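You operate a simulated robot arm through the tools that you are given. There is no shell and no other tool. Be economical: measure what you need, move in short steps, check, and stop when the job is done.

Carry out the task below with a simulated robot arm. There is one attempt and no reset: what you move stays moved.

TASK
Fetch the grey jumper plug with the white collar and stand it on top of the beige long wooden block. Put the cream cartridge that says "blank" from the top of the pedal bench on the right end of the long oak bench and the cream cartridge that says "PAD" on the top of the white cabinet. Stack the string packet that says "flat" from the top of the pedal bench on top of the string packet marked "medium". Put three of the cartons of strings from the top of the pedal bench on the upper shelf under the pedal bench. The order is free. Set down upright: grey jumper plug with the white collar.

The check looks at the end state, three seconds after you hand in, the way a careful person would. Anything else that was tipped, shoved, dropped, spilled or broken makes it a failure.

THE ROBOT
A 6-joint arm with a two-finger gripper on a trunk, on a base that drives. Base frame: it is fixed to the floor where the robot stands at the start and does not move with it; the origin is under the middle of the robot, x ahead of it, y to its left, z up. Units: m, degrees, N and s.
Its first joint turns from -166.0 to 166.0 degrees. Places, roughly: carton of strings [-3.75, -0.25, 0.75]; cream cartridge [-3.5, -0.25, 0.75]; grey jumper plug with the white co (3x3x7 cm) [0.7, 0, 0.8]; long wooden block [3.25, 0, 1]; right end of the long oak bench [-1.3, 2.7, 0.8]; string packet [-3.75, -0.25, 0.75]; top of the white cabinet [-1.2, -3.7, 0.7]; upper shelf under the pedal bench [-3.2, -0.4, 0.5]. Payload 2.45 kg.
The TCP is the grasp point between the finger pads, 0.02 m short of the fingertips. In the tool frame z runs along the fingers and y along their closing line. Largest opening 0.14 m; the body of the gripper starts 0.168 m behind the TCP.
Orientation is that of the tool frame in the base frame, as a unit quaternion [w, x, y, z]. With the fingers straight down and closing along the base's y, the tool's x points along the base's -x, its y along +y and its z along -z.

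THE INTERFACE
- The arm moves only by the tool servo_tool. Its argument "steps" is a list of rows, each an object of numbers (a shift or turn left out is 0, a gripper value left out holds the last): "x", "y", "z": the shift along the tool's x, y, z in units of 250 mm (1.0 is 250 mm); "ax", "ay", "az": the turn, a rotation vector about the tool's x, y, z in units of 45 degrees (1.0 is 45 degrees). In form: [{"x": .., "y": .., "z": .., "ax": .., "ay": .., "az": ..}, ...]. A call has 1 to 12 rows; each row is the pose to reach, as a shift and turn from the pose commanded when the call began, along the tool's axes at that moment. "hand" is the closure, from 0 (fully open) to 1 (shut), set as the call begins (left out, the last holds). A call with a number of a shift or a turn outside -1 to 1 is refused whole. A row lasts 0.2 s, in which the tool goes at most 0.05 m and 8.6 degrees; a call with a longer step from one row to the next is refused whole, and so is a gripper value outside its range. A pose out of reach is approached as far as the arm can. The call stops where the force on the tool passes 40 N (or 10 N more than at its start, if that is more) or the arm is blocked; 0.2 s more then pass. Each finger travels about 0.045 m/s and halts on what it meets, pressing with about 28 N; the grip force reading is that of the motor and also rises with nothing between the fingers. The clock runs only during rows and for 0.2 s after the last one: add rows that repeat a pose to give the fingers time. The reply holds the time, the measured pose of the TCP, the force on the tool along the base axes, the opening and the grip force, in the units named above and with some noise, with the torque about the TCP (base axes, N m) and any sound that the robot's microphone picked up.
- Cameras (640 x 400 px; columns grow to the right, rows downward): "scene" is now at [-0.0974, 0.1748, 1.1471]; the picture's right is [0.00, -1.00, 0.00], its down [-0.29, -0.00, -0.96] and it looks along [0.96, 0.00, -0.29] (base axes); focal length 282 px, centre (320, 200). "wrist" rides on the gripper at [0.078, 0.011, -0.209] in the tool frame; the picture's right is [-0.14, 0.99, 0.00], its down [-0.92, -0.13, -0.37] and it looks along [-0.36, -0.05, 0.93] (tool axes); focal length 280 px, centre (320, 200). There is no depth. A picture from a camera that has moved, and an enlarged one, comes with that camera's place and axes in the base frame and with its lens.
- camera(camera): a new picture of that camera. It takes no simulated time.
- base_move(legs): drives the robot by 1 to 6 legs, each [ahead, left, turn to the left] in m, m and degrees, along the robot's own axes; the way and the turn of a leg run together, so that a leg with both is an arc; at most 1.5 m and 180 degrees a leg. The arm and the cameras ride along, it lands a little off, and it stops where it bumps. It gives what a move gives.
- turn_head(pan, tilt): turns the head with the scene camera to pan (to the left, within 143 degrees either way) and tilt (down, from -29 to 69), counted from straight ahead of the robot. It gives what a move gives.
- close_up(camera, box): a new picture of the part [left, top, right, bottom] of that camera's present view, enlarged. It takes no simulated time.
- finish_job(): hands the job in; it is judged then, once.

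Work in short steps. Places have to be worked out from the pictures, the camera data and where the tool is seen: move nearer, look again, correct. Check each grasp and each placing, and mend what went wrong. You have 207 turns and 180 pictures in all, those below and enlarged ones among them. Open the gripper and draw the arm clear of the work before you hand the job in, unless the task says otherwise.

The tools are called after "Call:" as a command line: name --argument value ..., lists and objects as JSON in quotes. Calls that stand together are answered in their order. servo_tool: Moves the arm, as the interface text tells. Its arguments: {"type":"object","properties":{"steps":{"type":"array","items":{"type":"object","properties":{"x":{"type":"number"},"y":{"type":"number"},"z":{"type":"number"},"ax":{"type":"number"},"ay":{"type":"number"},"az":{"type":"number"}}}},"hand":{"type":"number"}},"required":["steps"]} The other tools are called the same way: base_move (legs) drives the base; turn_head (pan, tilt) turns the head that bears the scene camera; camera (camera) takes a picture; close_up (camera, box) takes an enlarged picture of a part of a camera's view; finish_job () hands the job in.

At the start:

```text
t: 0.0
position: [0.6108, 0.1441, 0.9864]
ee_rot: [0.0, 0.0, 1.0, -0.001]
force: [-0.2, -0.8, -0.4]
ft_torque: [0.01, -0.02, -0.01]
gripper_width: 0.14
finger_force: 0.1
robot x, y, heading: [0.0016, -0.0023, 0.2]
head pan, tilt: [0.1, 16.8]
```

scene: 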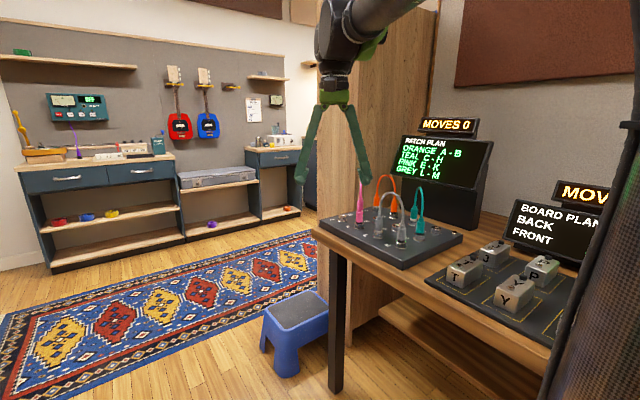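
wrist: 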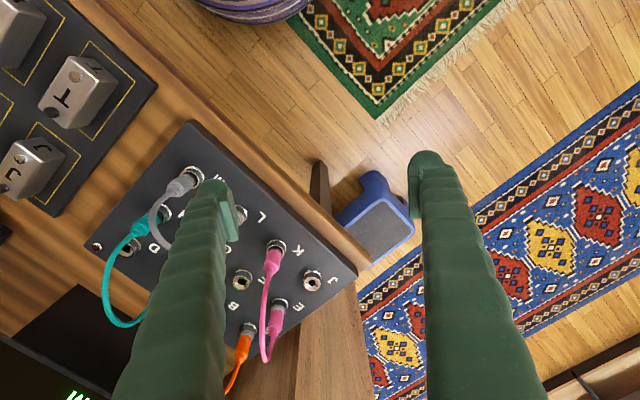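

The panel with the jumper plugs is under the gripper; I take enlarged views to find the white-collared grey plug.

Call:
close_up --camera "scene" --box '[320, 160, 480, 260]'

Call:
close_up --camera "wrist" --box '[80, 120, 360, 295]'

Call:
close_up --camera "scene" --box '[0, 60, 320, 260]'

```text
4.00 times, centred on (400, 210) of scene
camera zoom: at [-0.0974, 0.1748, 1.1471], right [0.0, -1.0, 0.0], down [-0.29, 0.0, -0.96], along [0.96, 0.0, -0.29], focal length 1128 px, centre (0, 160)
```

zoom: 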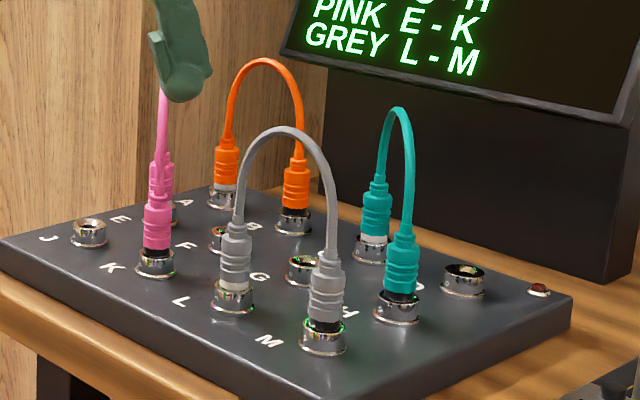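

```text
2.29 times, centred on (220, 208) of wrist
camera zoom: at [0.5317, 0.1549, 1.1956], right [0.14, 0.99, 0.0], down [0.92, -0.13, 0.37], along [0.37, -0.05, -0.93], focal length 641 px, centre (549, 183)
```

zoom: 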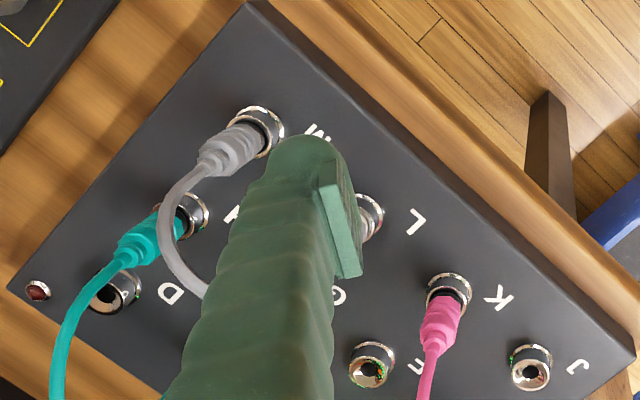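

```text
2.00 times, centred on (160, 160) of scene
camera zoom: at [-0.0974, 0.1748, 1.1471], right [0.0, -1.0, 0.0], down [-0.29, 0.0, -0.96], along [0.96, 0.0, -0.29], focal length 564 px, centre (640, 280)
```

zoom: 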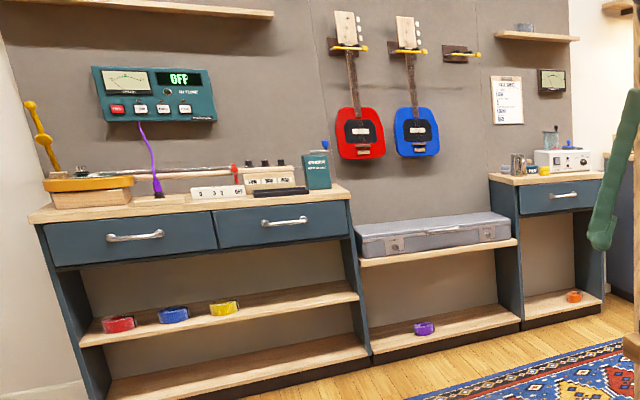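

White collar sits at socket L, about (0.69, 0.00), z≈0.80 at the ring; the socket row runs about 34° from base x. I move above it and turn so the fingers close across the cable's plane.

Call:
servo_tool --steps '[{"x": -0.06, "y": -0.11, "az": -0.15}, {"x": -0.12, "y": -0.22, "az": -0.3}, {"x": -0.18, "y": -0.33, "az": -0.45}, {"x": -0.24, "y": -0.44, "az": -0.6}, {"x": -0.32, "y": -0.56, "az": -0.755}, {"x": -0.32, "y": -0.56, "az": -0.755}]' --hand 0

Call:
camera --camera "wrist"

Call:
camera --camera "scene"

```text
t: 1.4
position: [0.6901, 0.0039, 0.9868]
ee_rot: [0.0, -0.293, 0.956, -0.001]
force: [0.0, -0.1, -0.4]
ft_torque: [0.0, 0.0, 0.01]
gripper_width: 0.1398
finger_force: 0.1
robot x, y, heading: [-0.0005, 0.0016, -0.1]
head pan, tilt: [0.1, 16.8]
```

```text
174 pictures are left
camera wrist: at [0.6186, -0.0302, 1.1961], right [-0.44, 0.9, 0.0], down [0.83, 0.41, 0.37], along [0.33, 0.16, -0.93], focal length 280 px, centre (320, 200)
```

wrist: 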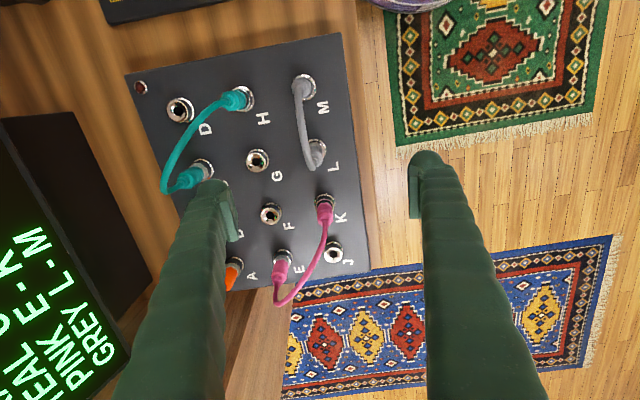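

```text
173 pictures are left
camera scene: at [-0.0974, 0.1748, 1.1471], right [0.0, -1.0, 0.0], down [-0.29, 0.0, -0.96], along [0.96, 0.0, -0.29], focal length 282 px, centre (320, 200)
```

scene: 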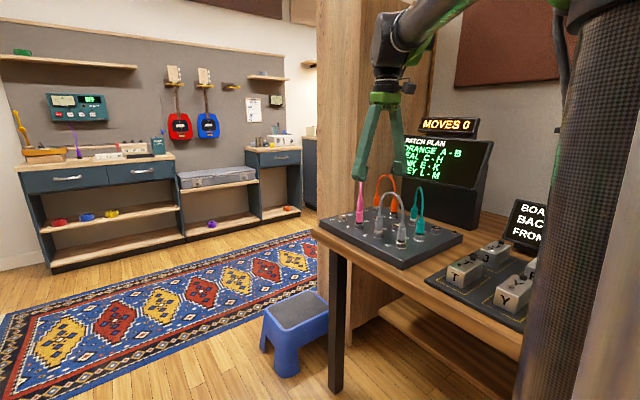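

The plug sits straight below the TCP (0.692, 0.002). I lower 0.145 m to grip its body.

Call:
servo_tool --steps '[{"z": 0.15}, {"z": 0.3}, {"z": 0.45}, {"z": 0.57}, {"z": 0.57}]'

Call:
close_up --camera "scene" --box '[320, 160, 480, 260]'

Call:
camera --camera "wrist"

```text
t: 2.6
position: [0.6906, 0.0034, 0.8446]
ee_rot: [0.001, -0.292, 0.956, -0.001]
force: [0.5, -0.4, -0.1]
ft_torque: [0.01, 0.01, 0.02]
gripper_width: 0.1398
finger_force: 0.0
robot x, y, heading: [0.0014, -0.0005, -0.2]
head pan, tilt: [0.1, 16.8]
```

```text
4.00 times, centred on (400, 210) of scene
camera zoom: at [-0.0973, 0.1748, 1.1471], right [0.0, -1.0, 0.0], down [-0.29, 0.0, -0.96], along [0.96, 0.0, -0.29], focal length 1128 px, centre (0, 160)
```

zoom: 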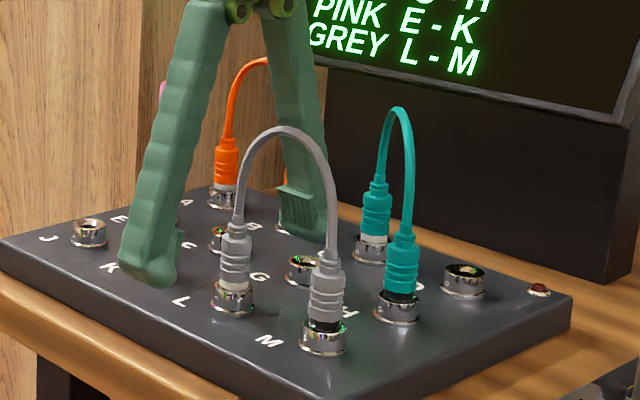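

```text
171 pictures are left
camera wrist: at [0.6178, -0.0297, 1.0531], right [-0.44, 0.9, 0.0], down [0.83, 0.41, 0.37], along [0.33, 0.16, -0.93], focal length 280 px, centre (320, 200)
```

wrist: 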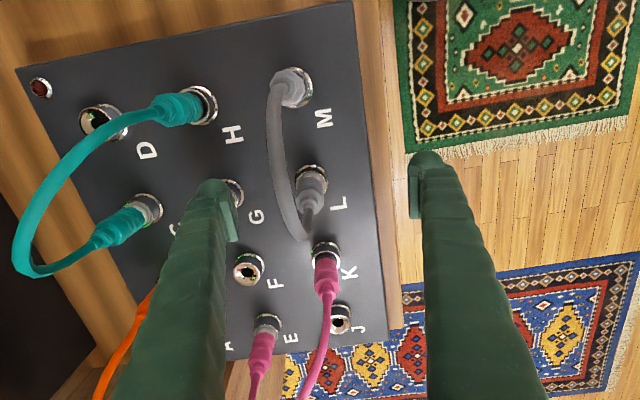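

The plug sits ~6 mm to the tool's -y side; I correct that, then close.

Call:
servo_tool --steps '[{"y": -0.024, "x": 0.014}, {"y": -0.024, "x": 0.014}]'

Call:
servo_tool --steps '[{}, {}, {}, {}, {}, {}, {}, {}, {}]' --hand 1

Call:
camera --camera "wrist"

```text
t: 3.2
position: [0.6907, -0.0034, 0.844]
ee_rot: [0.001, -0.291, 0.957, 0.0]
force: [0.0, 0.1, 0.8]
ft_torque: [-0.02, 0.0, -0.04]
gripper_width: 0.1401
finger_force: 0.1
robot x, y, heading: [-0.0035, 0.0009, -0.0]
head pan, tilt: [0.1, 16.8]
```

```text
t: 5.2
position: [0.69, -0.0038, 0.8437]
ee_rot: [0.001, -0.291, 0.957, -0.002]
force: [0.2, 0.5, 0.1]
ft_torque: [-0.01, 0.0, -0.03]
gripper_width: 0.0208
finger_force: 27.8
robot x, y, heading: [0.0021, 0.0009, 0.1]
head pan, tilt: [0.1, 16.8]
```

```text
170 pictures are left
camera wrist: at [0.6191, -0.0368, 1.0534], right [-0.44, 0.9, 0.0], down [0.83, 0.41, 0.37], along [0.33, 0.16, -0.93], focal length 280 px, centre (320, 200)
```

wrist: 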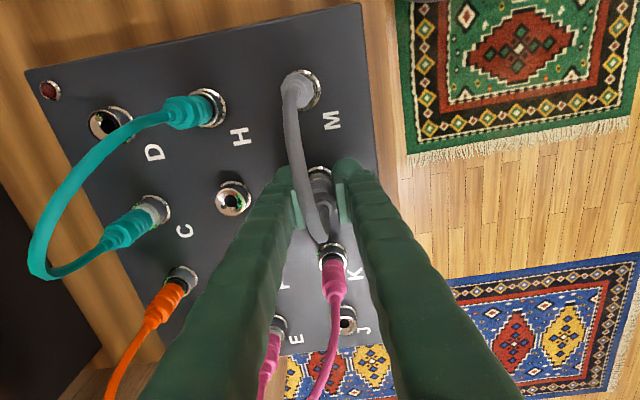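

Gripped (opening 0.021, 28 N). I pull up in small steps and watch what the cable does.

Call:
servo_tool --steps '[{"z": -0.04}, {"z": -0.08}, {"z": -0.12}, {"z": -0.16}, {"z": -0.2}]'

Call:
camera --camera "scene"

Call:
close_up --camera "scene" --box '[320, 160, 480, 260]'

```text
t: 6.4
position: [0.69, -0.003, 0.8942]
ee_rot: [-0.001, -0.291, 0.957, -0.001]
force: [-0.2, -0.5, -0.5]
ft_torque: [-0.02, 0.0, 0.0]
gripper_width: 0.0207
finger_force: 27.7
robot x, y, heading: [-0.0006, -0.0004, 0.1]
head pan, tilt: [0.1, 16.8]
```

```text
169 pictures are left
camera scene: at [-0.0973, 0.1748, 1.1471], right [0.0, -1.0, 0.0], down [-0.29, 0.0, -0.96], along [0.96, 0.0, -0.29], focal length 282 px, centre (320, 200)
```

scene: 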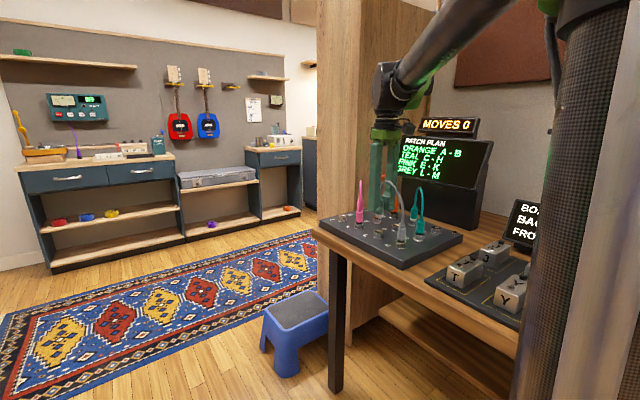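

```text
4.00 times, centred on (400, 210) of scene
camera zoom: at [-0.0973, 0.1748, 1.1471], right [0.0, -1.0, 0.0], down [-0.29, 0.0, -0.96], along [0.96, 0.0, -0.29], focal length 1128 px, centre (0, 160)
```

zoom: 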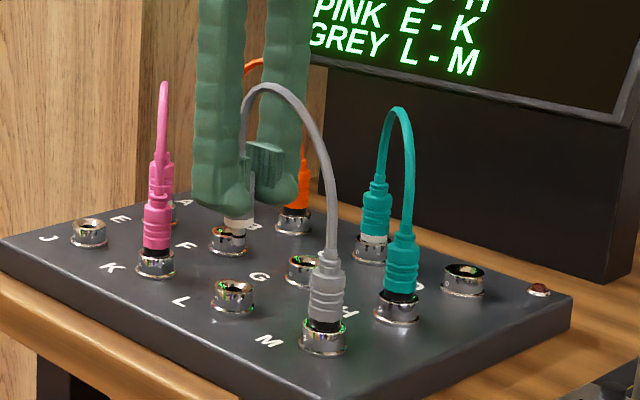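

It came out freely and the other plug stays seated. I lift further and check how the cable behaves.

Call:
servo_tool --steps '[{"z": -0.1}, {"z": -0.2}, {"z": -0.3}, {"z": -0.4}, {"z": -0.5}, {"z": -0.6}]'

Call:
camera --camera "scene"

```text
t: 7.8
position: [0.6891, -0.0012, 1.0451]
ee_rot: [0.001, -0.292, 0.956, 0.0]
force: [-0.6, -0.1, -1.1]
ft_torque: [-0.01, -0.01, 0.04]
gripper_width: 0.0207
finger_force: 28.3
robot x, y, heading: [-0.0004, 0.0019, -0.1]
head pan, tilt: [0.1, 16.8]
```

```text
167 pictures are left
camera scene: at [-0.0973, 0.1748, 1.1471], right [0.0, -1.0, 0.0], down [-0.29, 0.0, -0.96], along [0.96, 0.0, -0.29], focal length 282 px, centre (320, 200)
```

scene: 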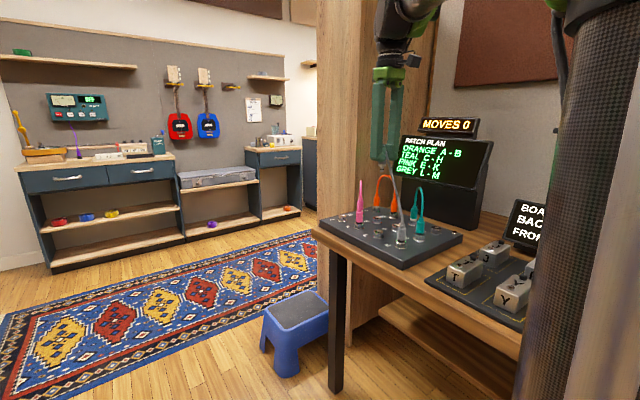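

The cable is straightening; I enlarge to see whether it still holds to the M plug.

Call:
close_up --camera "scene" --box '[340, 130, 452, 250]'

Call:
servo_tool --steps '[{"z": -0.05}, {"z": -0.1}, {"z": -0.15}, {"z": -0.2}]'

Call:
close_up --camera "scene" --box '[320, 110, 480, 250]'

```text
3.33 times, centred on (396, 190) of scene
camera zoom: at [-0.0973, 0.1748, 1.1471], right [0.0, -1.0, 0.0], down [-0.29, 0.0, -0.96], along [0.96, 0.0, -0.29], focal length 940 px, centre (67, 233)
```

zoom: 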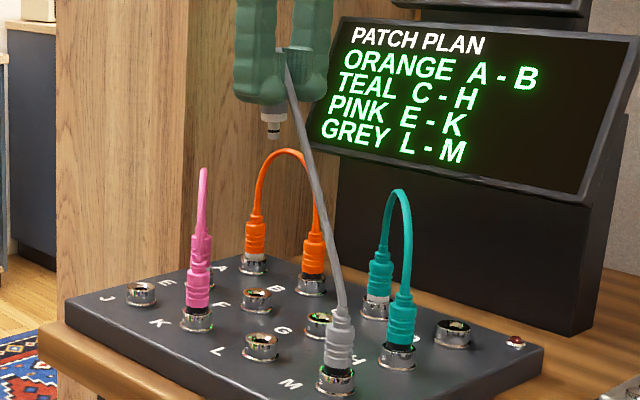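

```text
t: 8.8
position: [0.6915, -0.0028, 1.0944]
ee_rot: [0.001, -0.292, 0.956, -0.001]
force: [0.2, 0.7, -1.0]
ft_torque: [0.01, 0.02, -0.01]
gripper_width: 0.0208
finger_force: 28.0
robot x, y, heading: [0.0016, 0.0007, 0.1]
head pan, tilt: [0.1, 16.8]
```

```text
2.86 times, centred on (400, 180) of scene
camera zoom: at [-0.0973, 0.1748, 1.1471], right [0.0, -1.0, 0.0], down [-0.29, 0.0, -0.96], along [0.96, 0.0, -0.29], focal length 806 px, centre (91, 257)
```

zoom: 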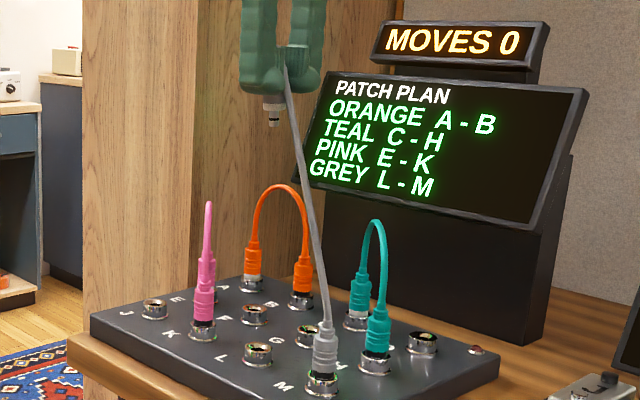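

The cable only stretches, with no force read. I go on higher and back toward the robot in small steps, watching force.

Call:
servo_tool --steps '[{"z": -0.1}, {"z": -0.2}, {"z": -0.3}, {"z": -0.4, "x": 0.1}, {"z": -0.4, "x": 0.2}, {"z": -0.4, "x": 0.3}, {"z": -0.4, "x": 0.4}]'

Call:
turn_head --pan -12 --tilt 25

Call:
camera --camera "scene"

```text
t: 10.4
position: [0.6082, -0.061, 1.1929]
ee_rot: [0.001, -0.293, 0.956, -0.001]
force: [0.0, 1.4, -1.3]
ft_torque: [-0.04, 0.08, 0.0]
gripper_width: 0.0205
finger_force: 28.0
robot x, y, heading: [-0.0013, -0.0016, 0.0]
head pan, tilt: [0.1, 16.8]
```

```text
t: 11.1
position: [0.6083, -0.0602, 1.194]
ee_rot: [0.001, -0.292, 0.957, -0.002]
force: [-1.1, 0.1, -0.8]
ft_torque: [0.05, 0.01, 0.01]
gripper_width: 0.0208
finger_force: 28.1
robot x, y, heading: [-0.0026, 0.0, -0.0]
head pan, tilt: [-12.0, 25.0]
```

```text
164 pictures are left
camera scene: at [-0.1006, 0.1555, 1.1338], right [-0.21, -0.98, 0.0], down [-0.41, 0.09, -0.91], along [0.89, -0.19, -0.42], focal length 282 px, centre (320, 200)
```

scene: 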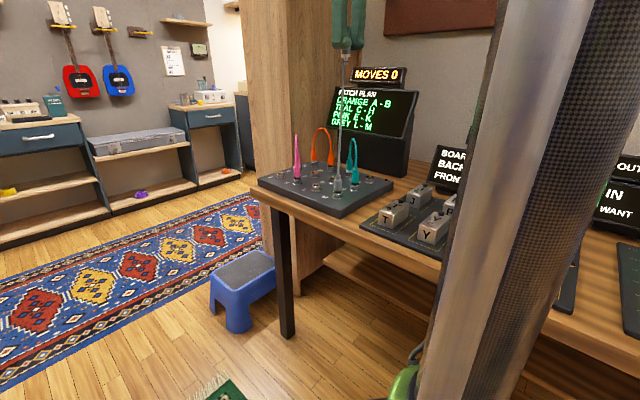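

The cable just trails with no pull on M. I back off slightly and slide left around the table, then look toward the block's place.

Call:
base_move --legs '[[-0.1, 0.0, 0], [0, 1.0, 0]]'

Call:
turn_head --pan -15 --tilt 12

Call:
camera --camera "scene"

```text
t: 15.9
position: [0.5048, 0.7557, 1.1925]
ee_rot: [0.002, -0.311, 0.951, -0.001]
force: [0.1, 0.0, 0.5]
ft_torque: [0.02, -0.02, 0.0]
gripper_width: 0.0205
finger_force: 28.2
robot x, y, heading: [-0.1068, 0.7923, 2.2]
head pan, tilt: [-12.0, 25.0]
stopped in leg 2: the robot was blocked; the commanded pose is now the measured one
```

```text
t: 16.6
position: [0.5041, 0.7564, 1.1927]
ee_rot: [0.001, -0.31, 0.951, 0.0]
force: [0.2, 0.3, 0.0]
ft_torque: [-0.03, 0.01, 0.02]
gripper_width: 0.0203
finger_force: 27.9
robot x, y, heading: [-0.1071, 0.7933, 2.4]
head pan, tilt: [-15.0, 12.0]
```

```text
163 pictures are left
camera scene: at [-0.2121, 0.9388, 1.1549], right [-0.22, -0.98, 0.0], down [-0.2, 0.05, -0.98], along [0.95, -0.22, -0.21], focal length 282 px, centre (320, 200)
```

scene: 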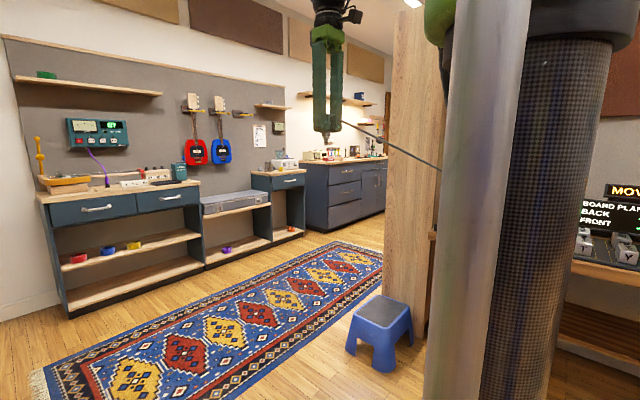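

Something blocked me on the left; I look there. The cable still trails visually.

Call:
turn_head --pan 90 --tilt 40

Call:
camera --camera "scene"

Call:
turn_head --pan 140 --tilt 25

Call:
camera --camera "scene"

```text
t: 18.5
position: [0.5044, 0.7557, 1.1925]
ee_rot: [0.001, -0.311, 0.95, -0.001]
force: [0.0, 0.0, -0.5]
ft_torque: [-0.01, 0.01, 0.01]
gripper_width: 0.0206
finger_force: 28.4
robot x, y, heading: [-0.1076, 0.7913, 2.2]
head pan, tilt: [90.0, 40.0]
```

```text
162 pictures are left
camera scene: at [-0.3061, 1.0445, 1.1105], right [1.0, 0.04, 0.0], down [0.02, -0.64, -0.77], along [-0.03, 0.77, -0.64], focal length 282 px, centre (320, 200)
```

scene: 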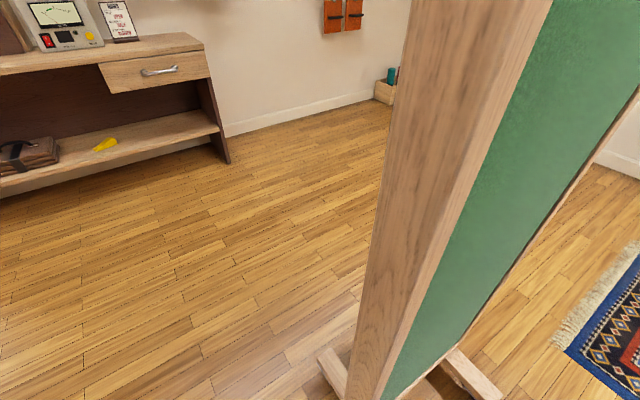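

```text
t: 19.6
position: [0.5053, 0.7556, 1.192]
ee_rot: [0.0, -0.31, 0.951, 0.001]
force: [-0.2, -0.7, 0.1]
ft_torque: [-0.01, -0.03, 0.01]
gripper_width: 0.0205
finger_force: 28.2
robot x, y, heading: [-0.1084, 0.7881, 2.2]
head pan, tilt: [140.0, 25.0]
```

```text
161 pictures are left
camera scene: at [-0.3757, 1.0161, 1.1338], right [0.61, 0.79, 0.0], down [0.33, -0.26, -0.91], along [-0.72, 0.56, -0.42], focal length 282 px, centre (320, 200)
```

scene: 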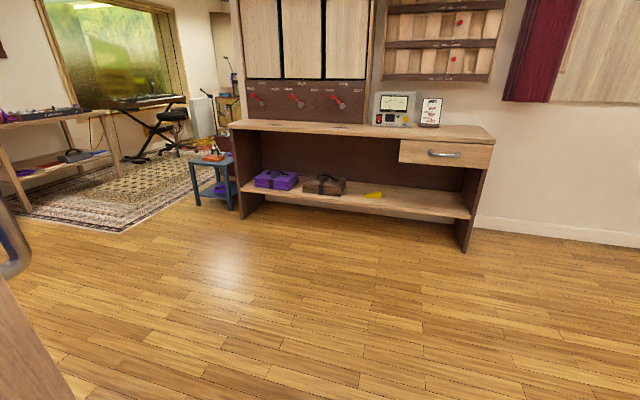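

A green partition's foot stopped me; the oak bench is seen beyond. Its board runs off to (+x,+y), so ahead is free at y≈0.85–1; the stool is at y<0.48. I drive ahead.

Call:
turn_head --pan 0 --tilt 20

Call:
base_move --legs '[[0.45, -0.03, -2], [0.4, 0.15, 0], [1.0, 0.0, 0]]'

Call:
camera --camera "scene"

```text
t: 21.9
position: [0.5048, 0.7552, 1.1932]
ee_rot: [0.001, -0.311, 0.95, -0.001]
force: [-0.3, -0.7, -0.8]
ft_torque: [0.02, 0.02, -0.02]
gripper_width: 0.0204
finger_force: 27.7
robot x, y, heading: [-0.1041, 0.7934, 2.3]
head pan, tilt: [0.0, 20.0]
```

```text
t: 31.5
position: [2.3273, 0.8441, 1.1931]
ee_rot: [0.001, -0.283, 0.959, -0.001]
force: [-0.1, 0.2, -0.5]
ft_torque: [-0.01, 0.02, 0.01]
gripper_width: 0.0206
finger_force: 27.8
robot x, y, heading: [1.7151, 0.9112, -1.1]
head pan, tilt: [0.0, 20.0]
```

```text
160 pictures are left
camera scene: at [1.6242, 1.0905, 1.1419], right [-0.02, -1.0, 0.0], down [-0.34, 0.01, -0.94], along [0.94, -0.02, -0.34], focal length 282 px, centre (320, 200)
```

scene: 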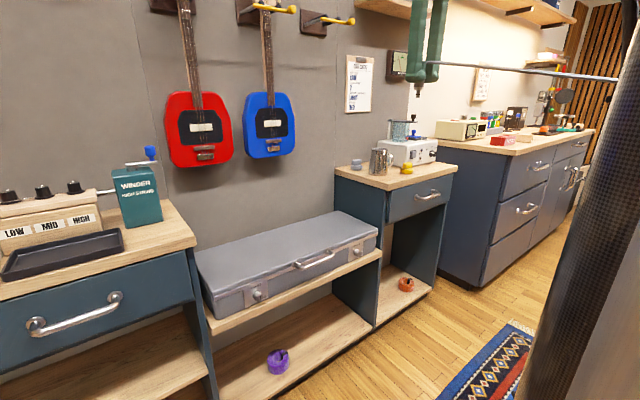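

The navy counter ahead-right should hold the block; I zoom in on it.

Call:
close_up --camera "scene" --box '[400, 80, 620, 217]'

```text
2.91 times, centred on (510, 148) of scene
camera zoom: at [1.6242, 1.0905, 1.1419], right [-0.02, -1.0, 0.0], down [-0.34, 0.01, -0.94], along [0.94, -0.02, -0.34], focal length 820 px, centre (-233, 350)
```

zoom: 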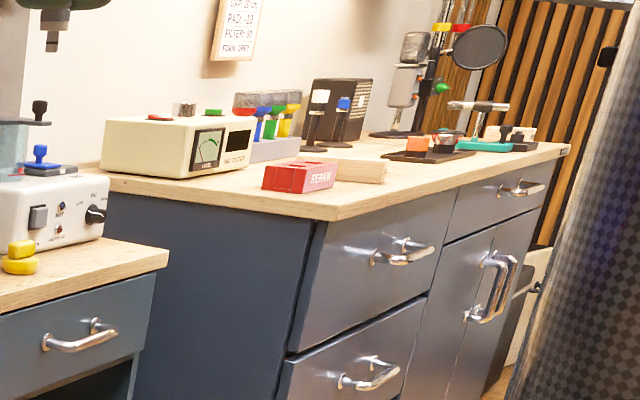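

The beige block lies behind the red "REPAIR" block near (3.2, -0.06, 0.93). I drive closer.

Call:
base_move --legs '[[0.6, 0.0, 0], [0.0, -0.55, -20]]'

Call:
turn_head --pan 0 --tilt 25

Call:
camera --camera "scene"

```text
t: 34.5
position: [2.8668, 0.8331, 1.1938]
ee_rot: [0.001, -0.286, 0.958, -0.001]
force: [-1.2, -0.6, -1.2]
ft_torque: [-0.01, 0.03, 0.03]
gripper_width: 0.0202
finger_force: 27.6
robot x, y, heading: [2.2645, 0.8998, -0.5]
head pan, tilt: [0.0, 20.0]
stopped in leg 1: the robot was blocked; the commanded pose is now the measured one
```

```text
t: 35.2
position: [2.8658, 0.8334, 1.1937]
ee_rot: [0.0, -0.287, 0.958, -0.001]
force: [0.0, 0.2, -0.7]
ft_torque: [0.02, -0.01, 0.0]
gripper_width: 0.0204
finger_force: 27.8
robot x, y, heading: [2.2618, 0.9048, -0.5]
head pan, tilt: [0.0, 25.0]
```

```text
158 pictures are left
camera scene: at [2.1642, 1.0759, 1.1338], right [-0.01, -1.0, 0.0], down [-0.42, 0.0, -0.91], along [0.91, -0.01, -0.42], focal length 282 px, centre (320, 200)
```

scene: 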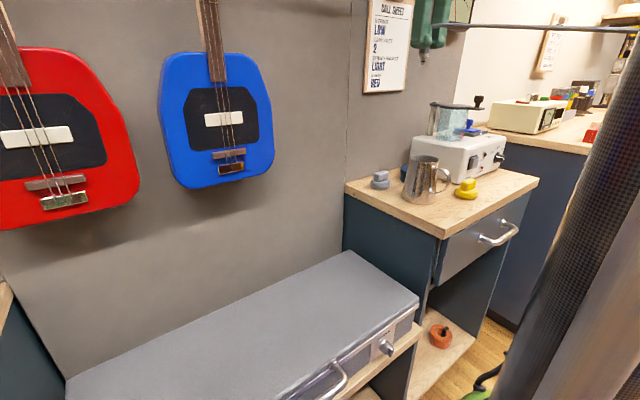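

Blocked by the low bench. I back off a little and slide right with a right turn.

Call:
base_move --legs '[[-0.12, 0.0, 0], [0.0, -0.65, -25]]'

Call:
camera --camera "scene"

```text
t: 39.6
position: [2.5189, -0.0383, 1.1935]
ee_rot: [0.0, -0.075, 0.997, 0.0]
force: [-0.4, 0.1, 0.0]
ft_torque: [0.0, 0.03, -0.01]
gripper_width: 0.0203
finger_force: 28.1
robot x, y, heading: [1.9973, 0.2782, -25.5]
head pan, tilt: [0.0, 25.0]
```

```text
157 pictures are left
camera scene: at [1.9841, 0.4771, 1.1338], right [-0.43, -0.9, 0.0], down [-0.38, 0.18, -0.91], along [0.82, -0.39, -0.42], focal length 282 px, centre (320, 200)
```

scene: 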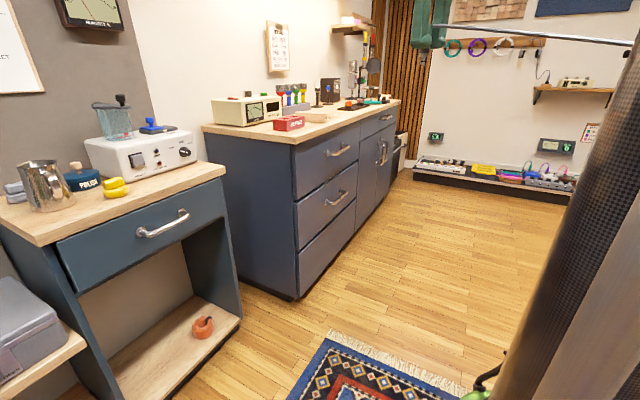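

The block is on the navy counter (corner ≈(3.1, 0.08), face running to the far right). I drive around to stand in front of its drawers, facing it.

Call:
base_move --legs '[[1.0, -0.34, 0], [0, 0, 45]]'

Call:
camera --camera "scene"

```text
t: 47.1
position: [3.341, -0.3225, 1.193]
ee_rot: [0.001, -0.442, 0.897, 0.0]
force: [-0.5, -0.3, -1.1]
ft_torque: [0.02, -0.01, 0.0]
gripper_width: 0.0204
finger_force: 28.1
robot x, y, heading: [2.7441, -0.457, 18.3]
head pan, tilt: [0.0, 25.0]
```

```text
156 pictures are left
camera scene: at [2.598, -0.3223, 1.1338], right [0.32, -0.95, 0.0], down [-0.4, -0.13, -0.91], along [0.86, 0.29, -0.42], focal length 282 px, centre (320, 200)
```

scene: 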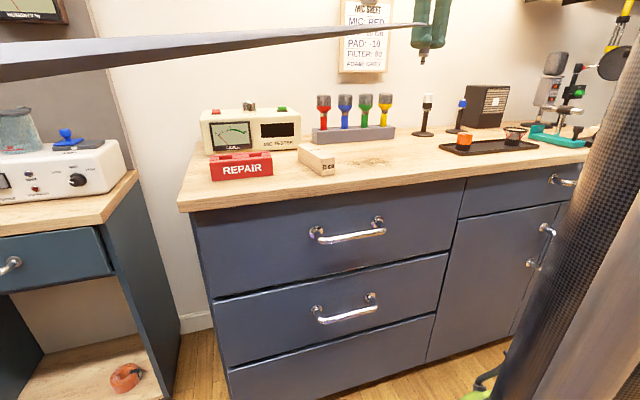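

The beige block sits right of the red one. I enlarge it.

Call:
close_up --camera "scene" --box '[200, 100, 400, 225]'

Call:
camera --camera "wrist"

```text
3.20 times, centred on (300, 162) of scene
camera zoom: at [2.598, -0.3223, 1.1338], right [0.32, -0.95, 0.0], down [-0.4, -0.13, -0.91], along [0.86, 0.29, -0.42], focal length 902 px, centre (384, 320)
```

zoom: 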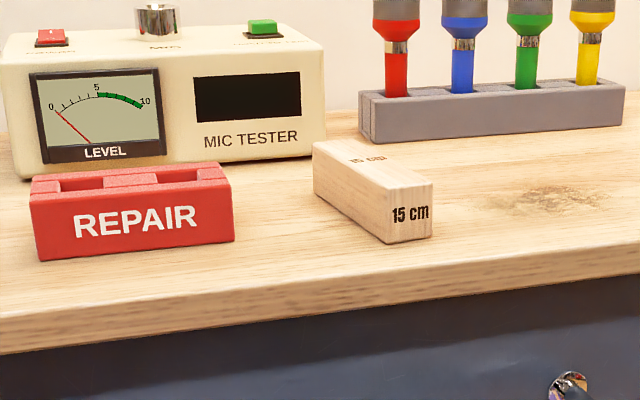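

```text
154 pictures are left
camera wrist: at [3.2842, -0.3769, 1.4028], right [-0.7, 0.71, 0.0], down [0.66, 0.65, 0.37], along [0.26, 0.26, -0.93], focal length 280 px, centre (320, 200)
```

wrist: 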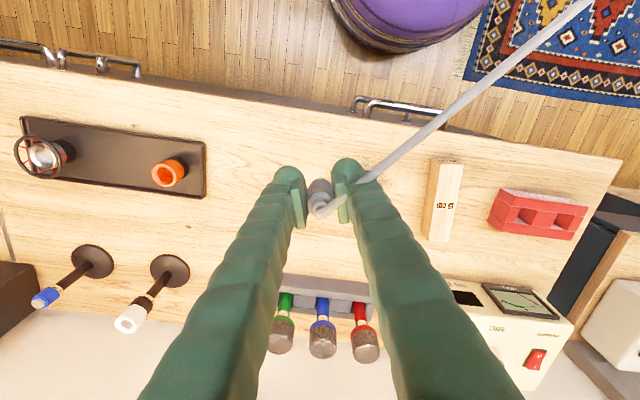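

Triangulation puts the block's top centre near (3.261, -0.089, 0.935). I move the plug over it at the present height and recheck.

Call:
servo_tool --steps '[{"x": -0.091, "y": 0.137}, {"x": -0.182, "y": 0.274}, {"x": -0.273, "y": 0.411}, {"x": -0.364, "y": 0.548}, {"x": -0.455, "y": 0.685}, {"x": -0.546, "y": 0.822}, {"x": -0.546, "y": 0.822}]'

Call:
camera --camera "wrist"

Call:
camera --camera "scene"

```text
t: 48.7
position: [3.2612, -0.087, 1.1932]
ee_rot: [0.0, -0.441, 0.898, -0.001]
force: [-0.9, -0.6, -1.0]
ft_torque: [-0.03, 0.0, 0.0]
gripper_width: 0.0204
finger_force: 28.1
robot x, y, heading: [2.746, -0.4589, 18.8]
head pan, tilt: [0.0, 25.0]
```

```text
153 pictures are left
camera wrist: at [3.2039, -0.1427, 1.4021], right [-0.7, 0.71, 0.0], down [0.66, 0.65, 0.37], along [0.26, 0.26, -0.93], focal length 280 px, centre (320, 200)
```

wrist: 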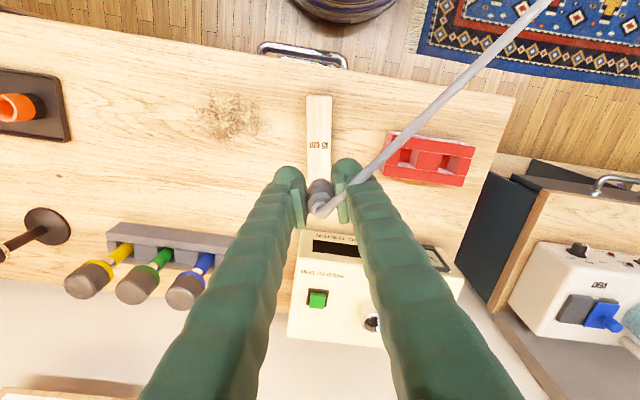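

```text
152 pictures are left
camera scene: at [2.5979, -0.3223, 1.1338], right [0.32, -0.95, 0.0], down [-0.4, -0.13, -0.91], along [0.86, 0.29, -0.42], focal length 282 px, centre (320, 200)
```

scene: 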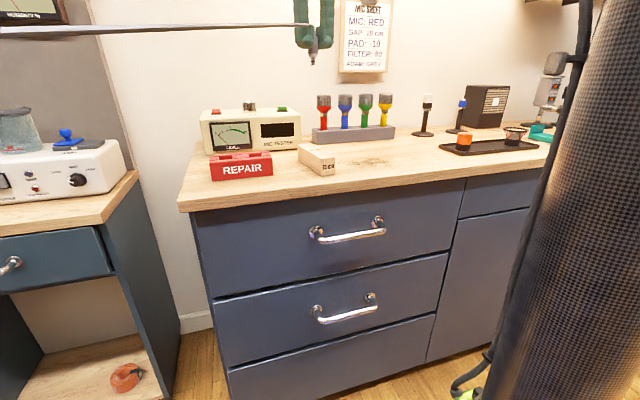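

Block's label centre projects to (3.267, -0.083), right under the TCP. I descend to just above contact height.

Call:
servo_tool --steps '[{"z": 0.16, "x": -0.02}, {"z": 0.32, "x": -0.02}, {"z": 0.48, "x": -0.02}, {"z": 0.62, "x": -0.02}, {"z": 0.7, "x": -0.02}, {"z": 0.7, "x": -0.02}]'

Call:
close_up --camera "scene" --box '[220, 60, 420, 185]'

Call:
camera --camera "wrist"

```text
t: 50.1
position: [3.2663, -0.0833, 1.016]
ee_rot: [0.001, -0.442, 0.897, 0.0]
force: [0.7, 1.0, -0.3]
ft_torque: [0.0, 0.02, -0.03]
gripper_width: 0.0204
finger_force: 27.4
robot x, y, heading: [2.7431, -0.4564, 18.7]
head pan, tilt: [0.0, 25.0]
```

```text
3.20 times, centred on (320, 122) of scene
camera zoom: at [2.5979, -0.3223, 1.1338], right [0.32, -0.95, 0.0], down [-0.4, -0.13, -0.91], along [0.86, 0.29, -0.42], focal length 902 px, centre (320, 448)
```

zoom: 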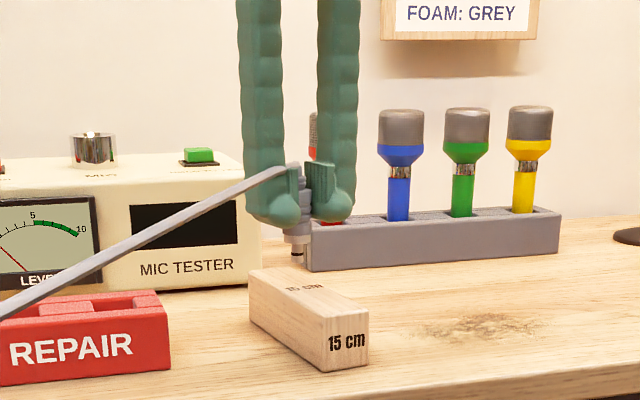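

```text
150 pictures are left
camera wrist: at [3.2087, -0.1385, 1.2257], right [-0.7, 0.71, 0.0], down [0.66, 0.65, 0.37], along [0.26, 0.26, -0.93], focal length 280 px, centre (320, 200)
```

wrist: 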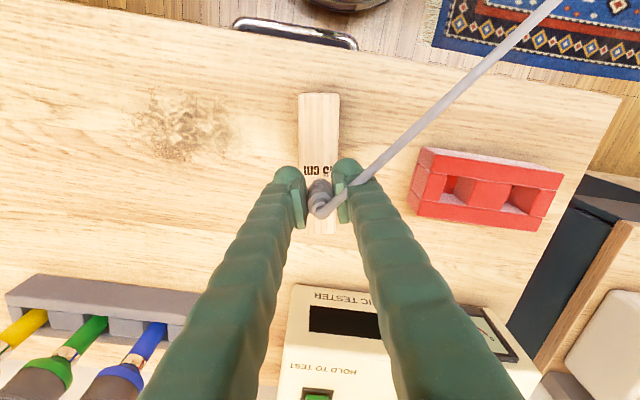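

Aligned over the label. About 2 cm remains; I lower carefully.

Call:
servo_tool --steps '[{"z": 0.03}, {"z": 0.06}, {"z": 0.072}, {"z": 0.072}]'

Call:
close_up --camera "scene" --box '[270, 110, 350, 160]'

```text
t: 51.1
position: [3.266, -0.0851, 0.9997]
ee_rot: [0.001, -0.442, 0.897, -0.001]
force: [1.1, 1.0, -0.1]
ft_torque: [-0.04, -0.02, 0.0]
gripper_width: 0.0205
finger_force: 27.6
robot x, y, heading: [2.7427, -0.4567, 18.4]
head pan, tilt: [0.0, 25.0]
```

```text
8.00 times, centred on (310, 135) of scene
camera zoom: at [2.5979, -0.3223, 1.1338], right [0.32, -0.95, 0.0], down [-0.4, -0.13, -0.91], along [0.86, 0.29, -0.42], focal length 2256 px, centre (400, 720)
```

zoom: 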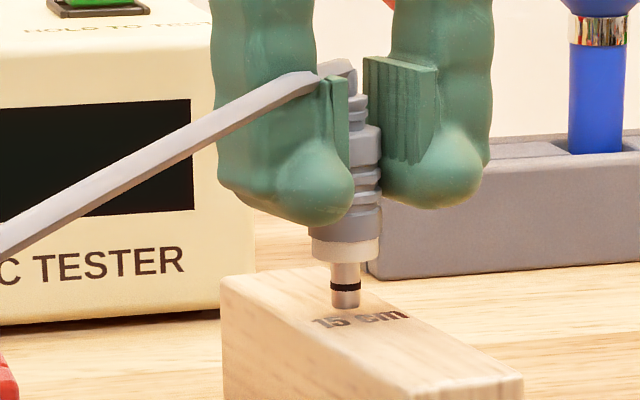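

The pin's tip is a few millimetres above the block. I lower in 2 mm rows to contact.

Call:
servo_tool --steps '[{"z": 0.008}, {"z": 0.016}, {"z": 0.016}]'

Call:
close_up --camera "scene" --box '[270, 110, 350, 160]'

```text
t: 51.9
position: [3.2661, -0.0833, 0.9959]
ee_rot: [0.001, -0.441, 0.897, -0.001]
force: [2.2, 1.7, 10.8]
ft_torque: [0.19, -0.13, 0.01]
gripper_width: 0.0206
finger_force: 28.2
robot x, y, heading: [2.745, -0.4556, 18.6]
head pan, tilt: [0.0, 25.0]
```

```text
8.00 times, centred on (310, 135) of scene
camera zoom: at [2.5978, -0.3223, 1.1338], right [0.32, -0.95, 0.0], down [-0.4, -0.13, -0.91], along [0.86, 0.29, -0.42], focal length 2256 px, centre (400, 720)
```

zoom: 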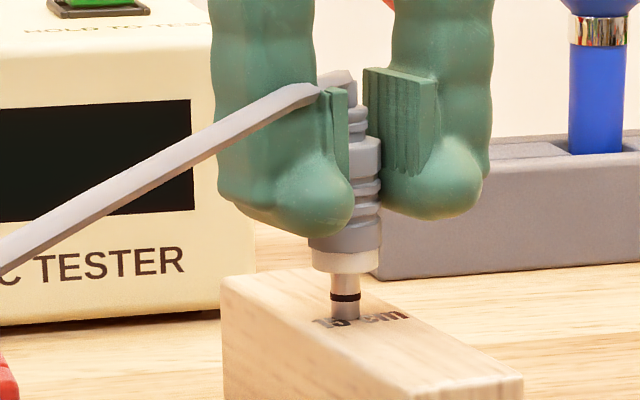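

Contact (≈11 N). I ease off 1 mm, then open gently.

Call:
servo_tool --steps '[{"z": -0.003}, {"z": -0.003}]'

Call:
servo_tool --steps '[{}, {}, {}, {}, {}]' --hand 0.45

Call:
close_up --camera "scene" --box '[270, 110, 350, 160]'

```text
t: 52.5
position: [3.2656, -0.0835, 0.9981]
ee_rot: [0.001, -0.442, 0.897, -0.001]
force: [0.4, 0.6, 0.0]
ft_torque: [0.01, 0.02, -0.02]
gripper_width: 0.0204
finger_force: 28.1
robot x, y, heading: [2.7483, -0.4531, 18.5]
head pan, tilt: [0.0, 25.0]
```

```text
t: 53.7
position: [3.2657, -0.0844, 0.9964]
ee_rot: [0.0, -0.441, 0.897, 0.0]
force: [0.0, 0.9, -1.1]
ft_torque: [0.03, -0.01, -0.01]
gripper_width: 0.0769
finger_force: 0.1
robot x, y, heading: [2.7463, -0.459, 18.5]
head pan, tilt: [0.0, 25.0]
```

```text
8.00 times, centred on (310, 135) of scene
camera zoom: at [2.5979, -0.3223, 1.1338], right [0.32, -0.95, 0.0], down [-0.4, -0.13, -0.91], along [0.86, 0.29, -0.42], focal length 2256 px, centre (400, 720)
```

zoom: 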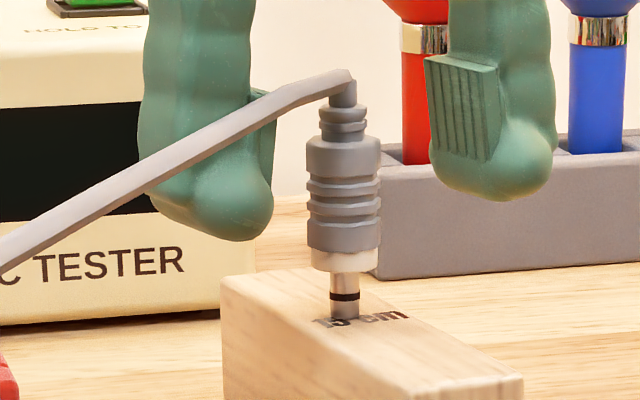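

The plug stands. I raise the gripper straight up slowly.

Call:
servo_tool --steps '[{"z": -0.08}, {"z": -0.16}, {"z": -0.28}, {"z": -0.4}, {"z": -0.55}, {"z": -0.7}, {"z": -0.85}]'

Call:
close_up --camera "scene" --box '[230, 70, 390, 170]'

```text
t: 55.3
position: [3.2637, -0.0833, 1.2097]
ee_rot: [0.0, -0.441, 0.897, -0.001]
force: [-0.3, 0.7, 0.4]
ft_torque: [0.0, 0.03, 0.0]
gripper_width: 0.077
finger_force: 0.0
robot x, y, heading: [2.7477, -0.4556, 18.3]
head pan, tilt: [0.0, 25.0]
```

```text
4.00 times, centred on (310, 120) of scene
camera zoom: at [2.5979, -0.3223, 1.1338], right [0.32, -0.95, 0.0], down [-0.4, -0.13, -0.91], along [0.86, 0.29, -0.42], focal length 1128 px, centre (360, 520)
```

zoom: 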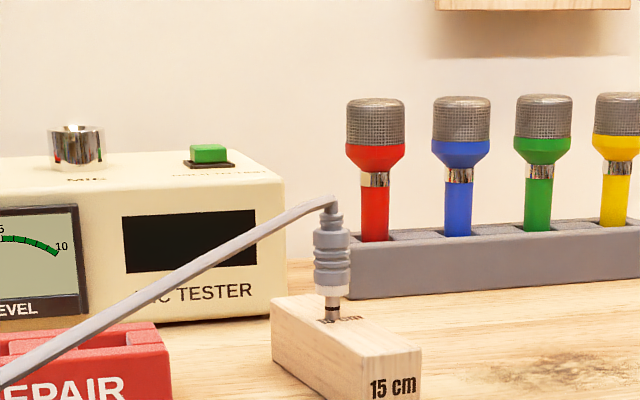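

Plug done. I retract the arm and drive back the way I came.

Call:
servo_tool --steps '[{"x": 0.15, "y": 0.05}, {"x": 0.3, "y": 0.1}, {"x": 0.45, "y": 0.14}, {"x": 0.6, "y": 0.18}, {"x": 0.75, "y": 0.23}, {"x": 0.95, "y": 0.28}]'

Call:
base_move --legs '[[-0.47, 0.9, 0], [0, 0, -18.4], [-0.4, 0.6, 0], [-1.4, 0, 0]]'

Call:
turn_head --pan 143 --tilt 18

Call:
camera --camera "scene"

```text
refused: row 6 steps farther than a row can; nothing moved
```

```text
t: 71.8
position: [0.7995, 1.0307, 1.2104]
ee_rot: [0.0, -0.291, 0.957, 0.0]
force: [-0.2, -0.5, 0.6]
ft_torque: [-0.01, 0.0, 0.0]
gripper_width: 0.0767
finger_force: 0.1
robot x, y, heading: [0.1918, 0.8391, 0.1]
head pan, tilt: [0.0, 25.0]
```

```text
t: 74.0
position: [0.7989, 1.0306, 1.2085]
ee_rot: [0.0, -0.291, 0.957, 0.0]
force: [-0.3, 0.1, 0.5]
ft_torque: [0.03, 0.02, 0.02]
gripper_width: 0.0772
finger_force: 0.0
robot x, y, heading: [0.1908, 0.8357, 0.3]
head pan, tilt: [143.0, 18.0]
```

```text
145 pictures are left
camera scene: at [-0.0747, 1.0724, 1.1452], right [0.6, 0.8, 0.0], down [0.25, -0.19, -0.95], along [-0.76, 0.57, -0.31], focal length 282 px, centre (320, 200)
```

scene: 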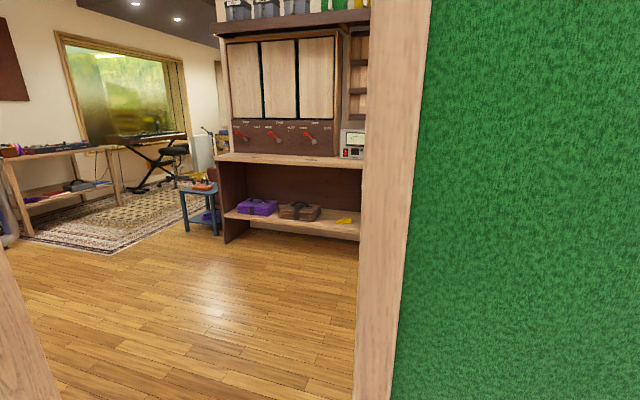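

I look over the other rear side to plan the way to the pedal bench.

Call:
turn_head --pan -143 --tilt 18

Call:
camera --camera "scene"

```text
t: 78.0
position: [0.7988, 1.0301, 1.2097]
ee_rot: [0.0, -0.291, 0.957, -0.001]
force: [0.2, 0.2, 0.8]
ft_torque: [0.01, -0.01, -0.02]
gripper_width: 0.077
finger_force: 0.0
robot x, y, heading: [0.1921, 0.8409, 0.2]
head pan, tilt: [-143.0, 18.0]
```

```text
144 pictures are left
camera scene: at [-0.0748, 0.96, 1.1452], right [-0.6, 0.8, 0.0], down [0.25, 0.19, -0.95], along [-0.76, -0.57, -0.31], focal length 282 px, centre (320, 200)
```

scene: 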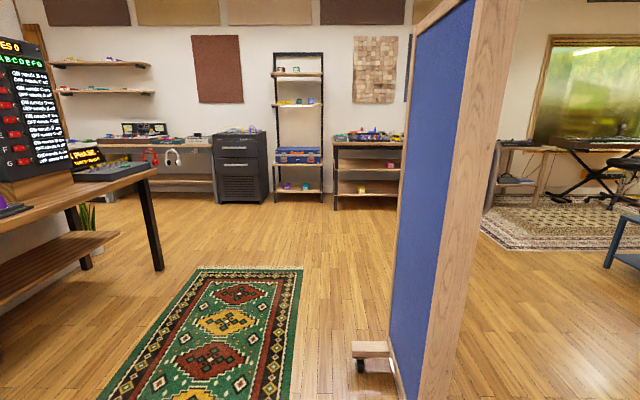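

A blue partition stands at about (-1, 0.5–0.9); I'll pass south of it along y≈-0.25. First I retract the arm, then drive.

Call:
servo_tool --steps '[{"x": 0.15, "y": 0.05}, {"x": 0.3, "y": 0.1}, {"x": 0.45, "y": 0.14}, {"x": 0.6, "y": 0.18}, {"x": 0.75, "y": 0.23}, {"x": 0.9, "y": 0.28}]'

Call:
base_move --legs '[[-0.3, -0.5, 0], [-0.3, -0.6, 0], [0, 0, 180]]'

Call:
turn_head --pan 0 --tilt 15

Call:
camera --camera "scene"

```text
t: 79.4
position: [0.5747, 0.9633, 1.2111]
ee_rot: [0.001, -0.291, 0.957, -0.001]
force: [0.6, 0.3, -0.1]
ft_torque: [-0.02, 0.08, -0.01]
gripper_width: 0.0771
finger_force: 0.1
robot x, y, heading: [0.1873, 0.8373, 0.3]
head pan, tilt: [-143.0, 18.0]
```

```text
t: 93.2
position: [-0.7913, -0.3701, 1.2103]
ee_rot: [-0.001, 0.957, 0.29, 0.0]
force: [-0.2, 0.2, -0.4]
ft_torque: [0.05, 0.02, 0.04]
gripper_width: 0.077
finger_force: 0.0
robot x, y, heading: [-0.4076, -0.2462, 179.8]
head pan, tilt: [-143.0, 18.0]
```

```text
t: 95.5
position: [-0.7909, -0.3696, 1.2115]
ee_rot: [0.0, 0.957, 0.291, -0.001]
force: [0.2, 0.0, -0.1]
ft_torque: [0.02, -0.01, -0.02]
gripper_width: 0.077
finger_force: 0.0
robot x, y, heading: [-0.4071, -0.2499, 180.0]
head pan, tilt: [0.0, 15.0]
```

```text
143 pictures are left
camera scene: at [-0.312, -0.425, 1.15], right [0.0, 1.0, 0.0], down [0.26, 0.0, -0.97], along [-0.97, 0.0, -0.26], focal length 282 px, centre (320, 200)
```

scene: 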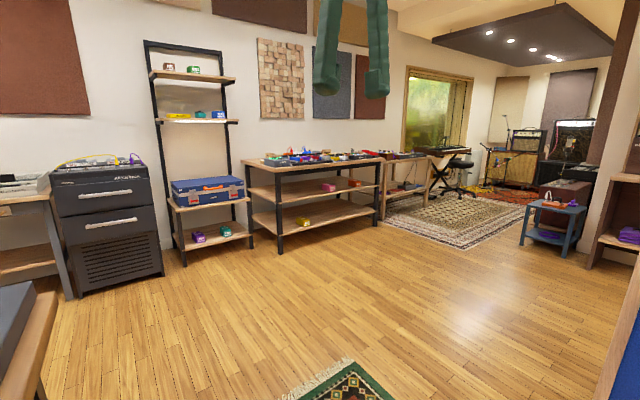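

The pedal bench is ahead, running roughly from (-2.7,-0.8) to (-3.5,0.3). I drive nearer and turn to face it.

Call:
base_move --legs '[[1.4, -0.35, 0], [0.3, -0.15, 38]]'

Call:
turn_head --pan 0 --tilt 22

Call:
camera --camera "scene"

```text
t: 104.5
position: [-2.3785, -0.1697, 1.2107]
ee_rot: [0.0, 0.813, 0.583, -0.001]
force: [0.1, 0.1, -0.7]
ft_torque: [0.01, 0.0, 0.0]
gripper_width: 0.0768
finger_force: 0.0
robot x, y, heading: [-2.1442, 0.1614, -142.5]
head pan, tilt: [0.0, 15.0]
```

```text
t: 105.2
position: [-2.3778, -0.1688, 1.2106]
ee_rot: [0.0, 0.812, 0.583, -0.001]
force: [0.4, -0.4, 0.0]
ft_torque: [-0.02, 0.0, -0.01]
gripper_width: 0.0771
finger_force: 0.0
robot x, y, heading: [-2.1426, 0.158, -142.4]
head pan, tilt: [0.0, 22.0]
```

```text
142 pictures are left
camera scene: at [-1.9643, 0.0798, 1.1387], right [-0.61, 0.79, 0.0], down [0.3, 0.23, -0.93], along [-0.74, -0.56, -0.37], focal length 282 px, centre (320, 200)
```

scene: 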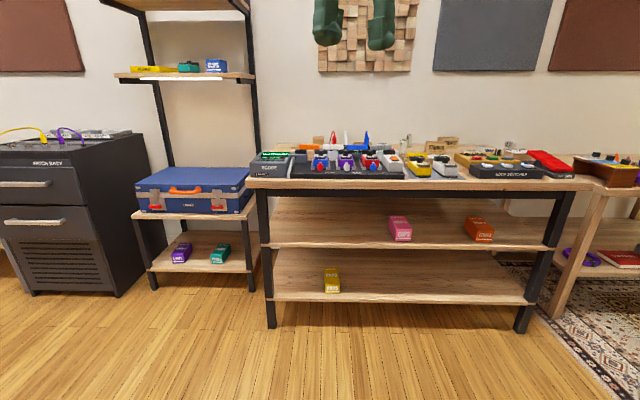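

The bench now faces me. I enlarge the bench top.

Call:
close_up --camera "scene" --box '[240, 125, 400, 225]'

Call:
close_up --camera "scene" --box '[400, 125, 600, 250]'

```text
4.00 times, centred on (320, 175) of scene
camera zoom: at [-1.9643, 0.0798, 1.1387], right [-0.61, 0.79, 0.0], down [0.3, 0.23, -0.93], along [-0.74, -0.56, -0.37], focal length 1128 px, centre (320, 300)
```

zoom: 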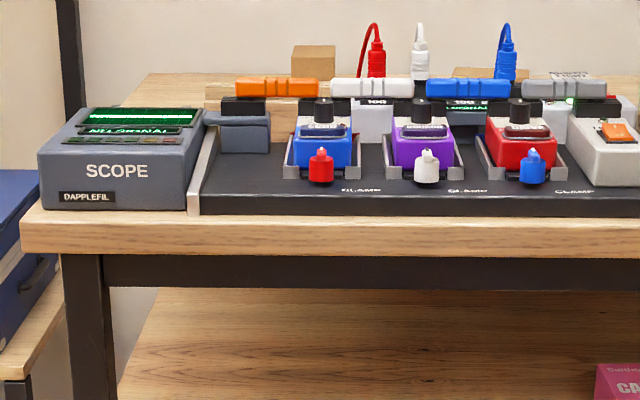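

```text
3.20 times, centred on (500, 188) of scene
camera zoom: at [-1.9643, 0.0798, 1.1387], right [-0.61, 0.79, 0.0], down [0.3, 0.23, -0.93], along [-0.74, -0.56, -0.37], focal length 902 px, centre (-256, 240)
```

zoom: 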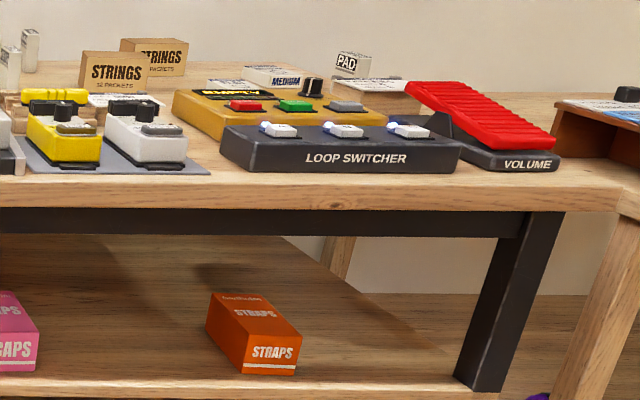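

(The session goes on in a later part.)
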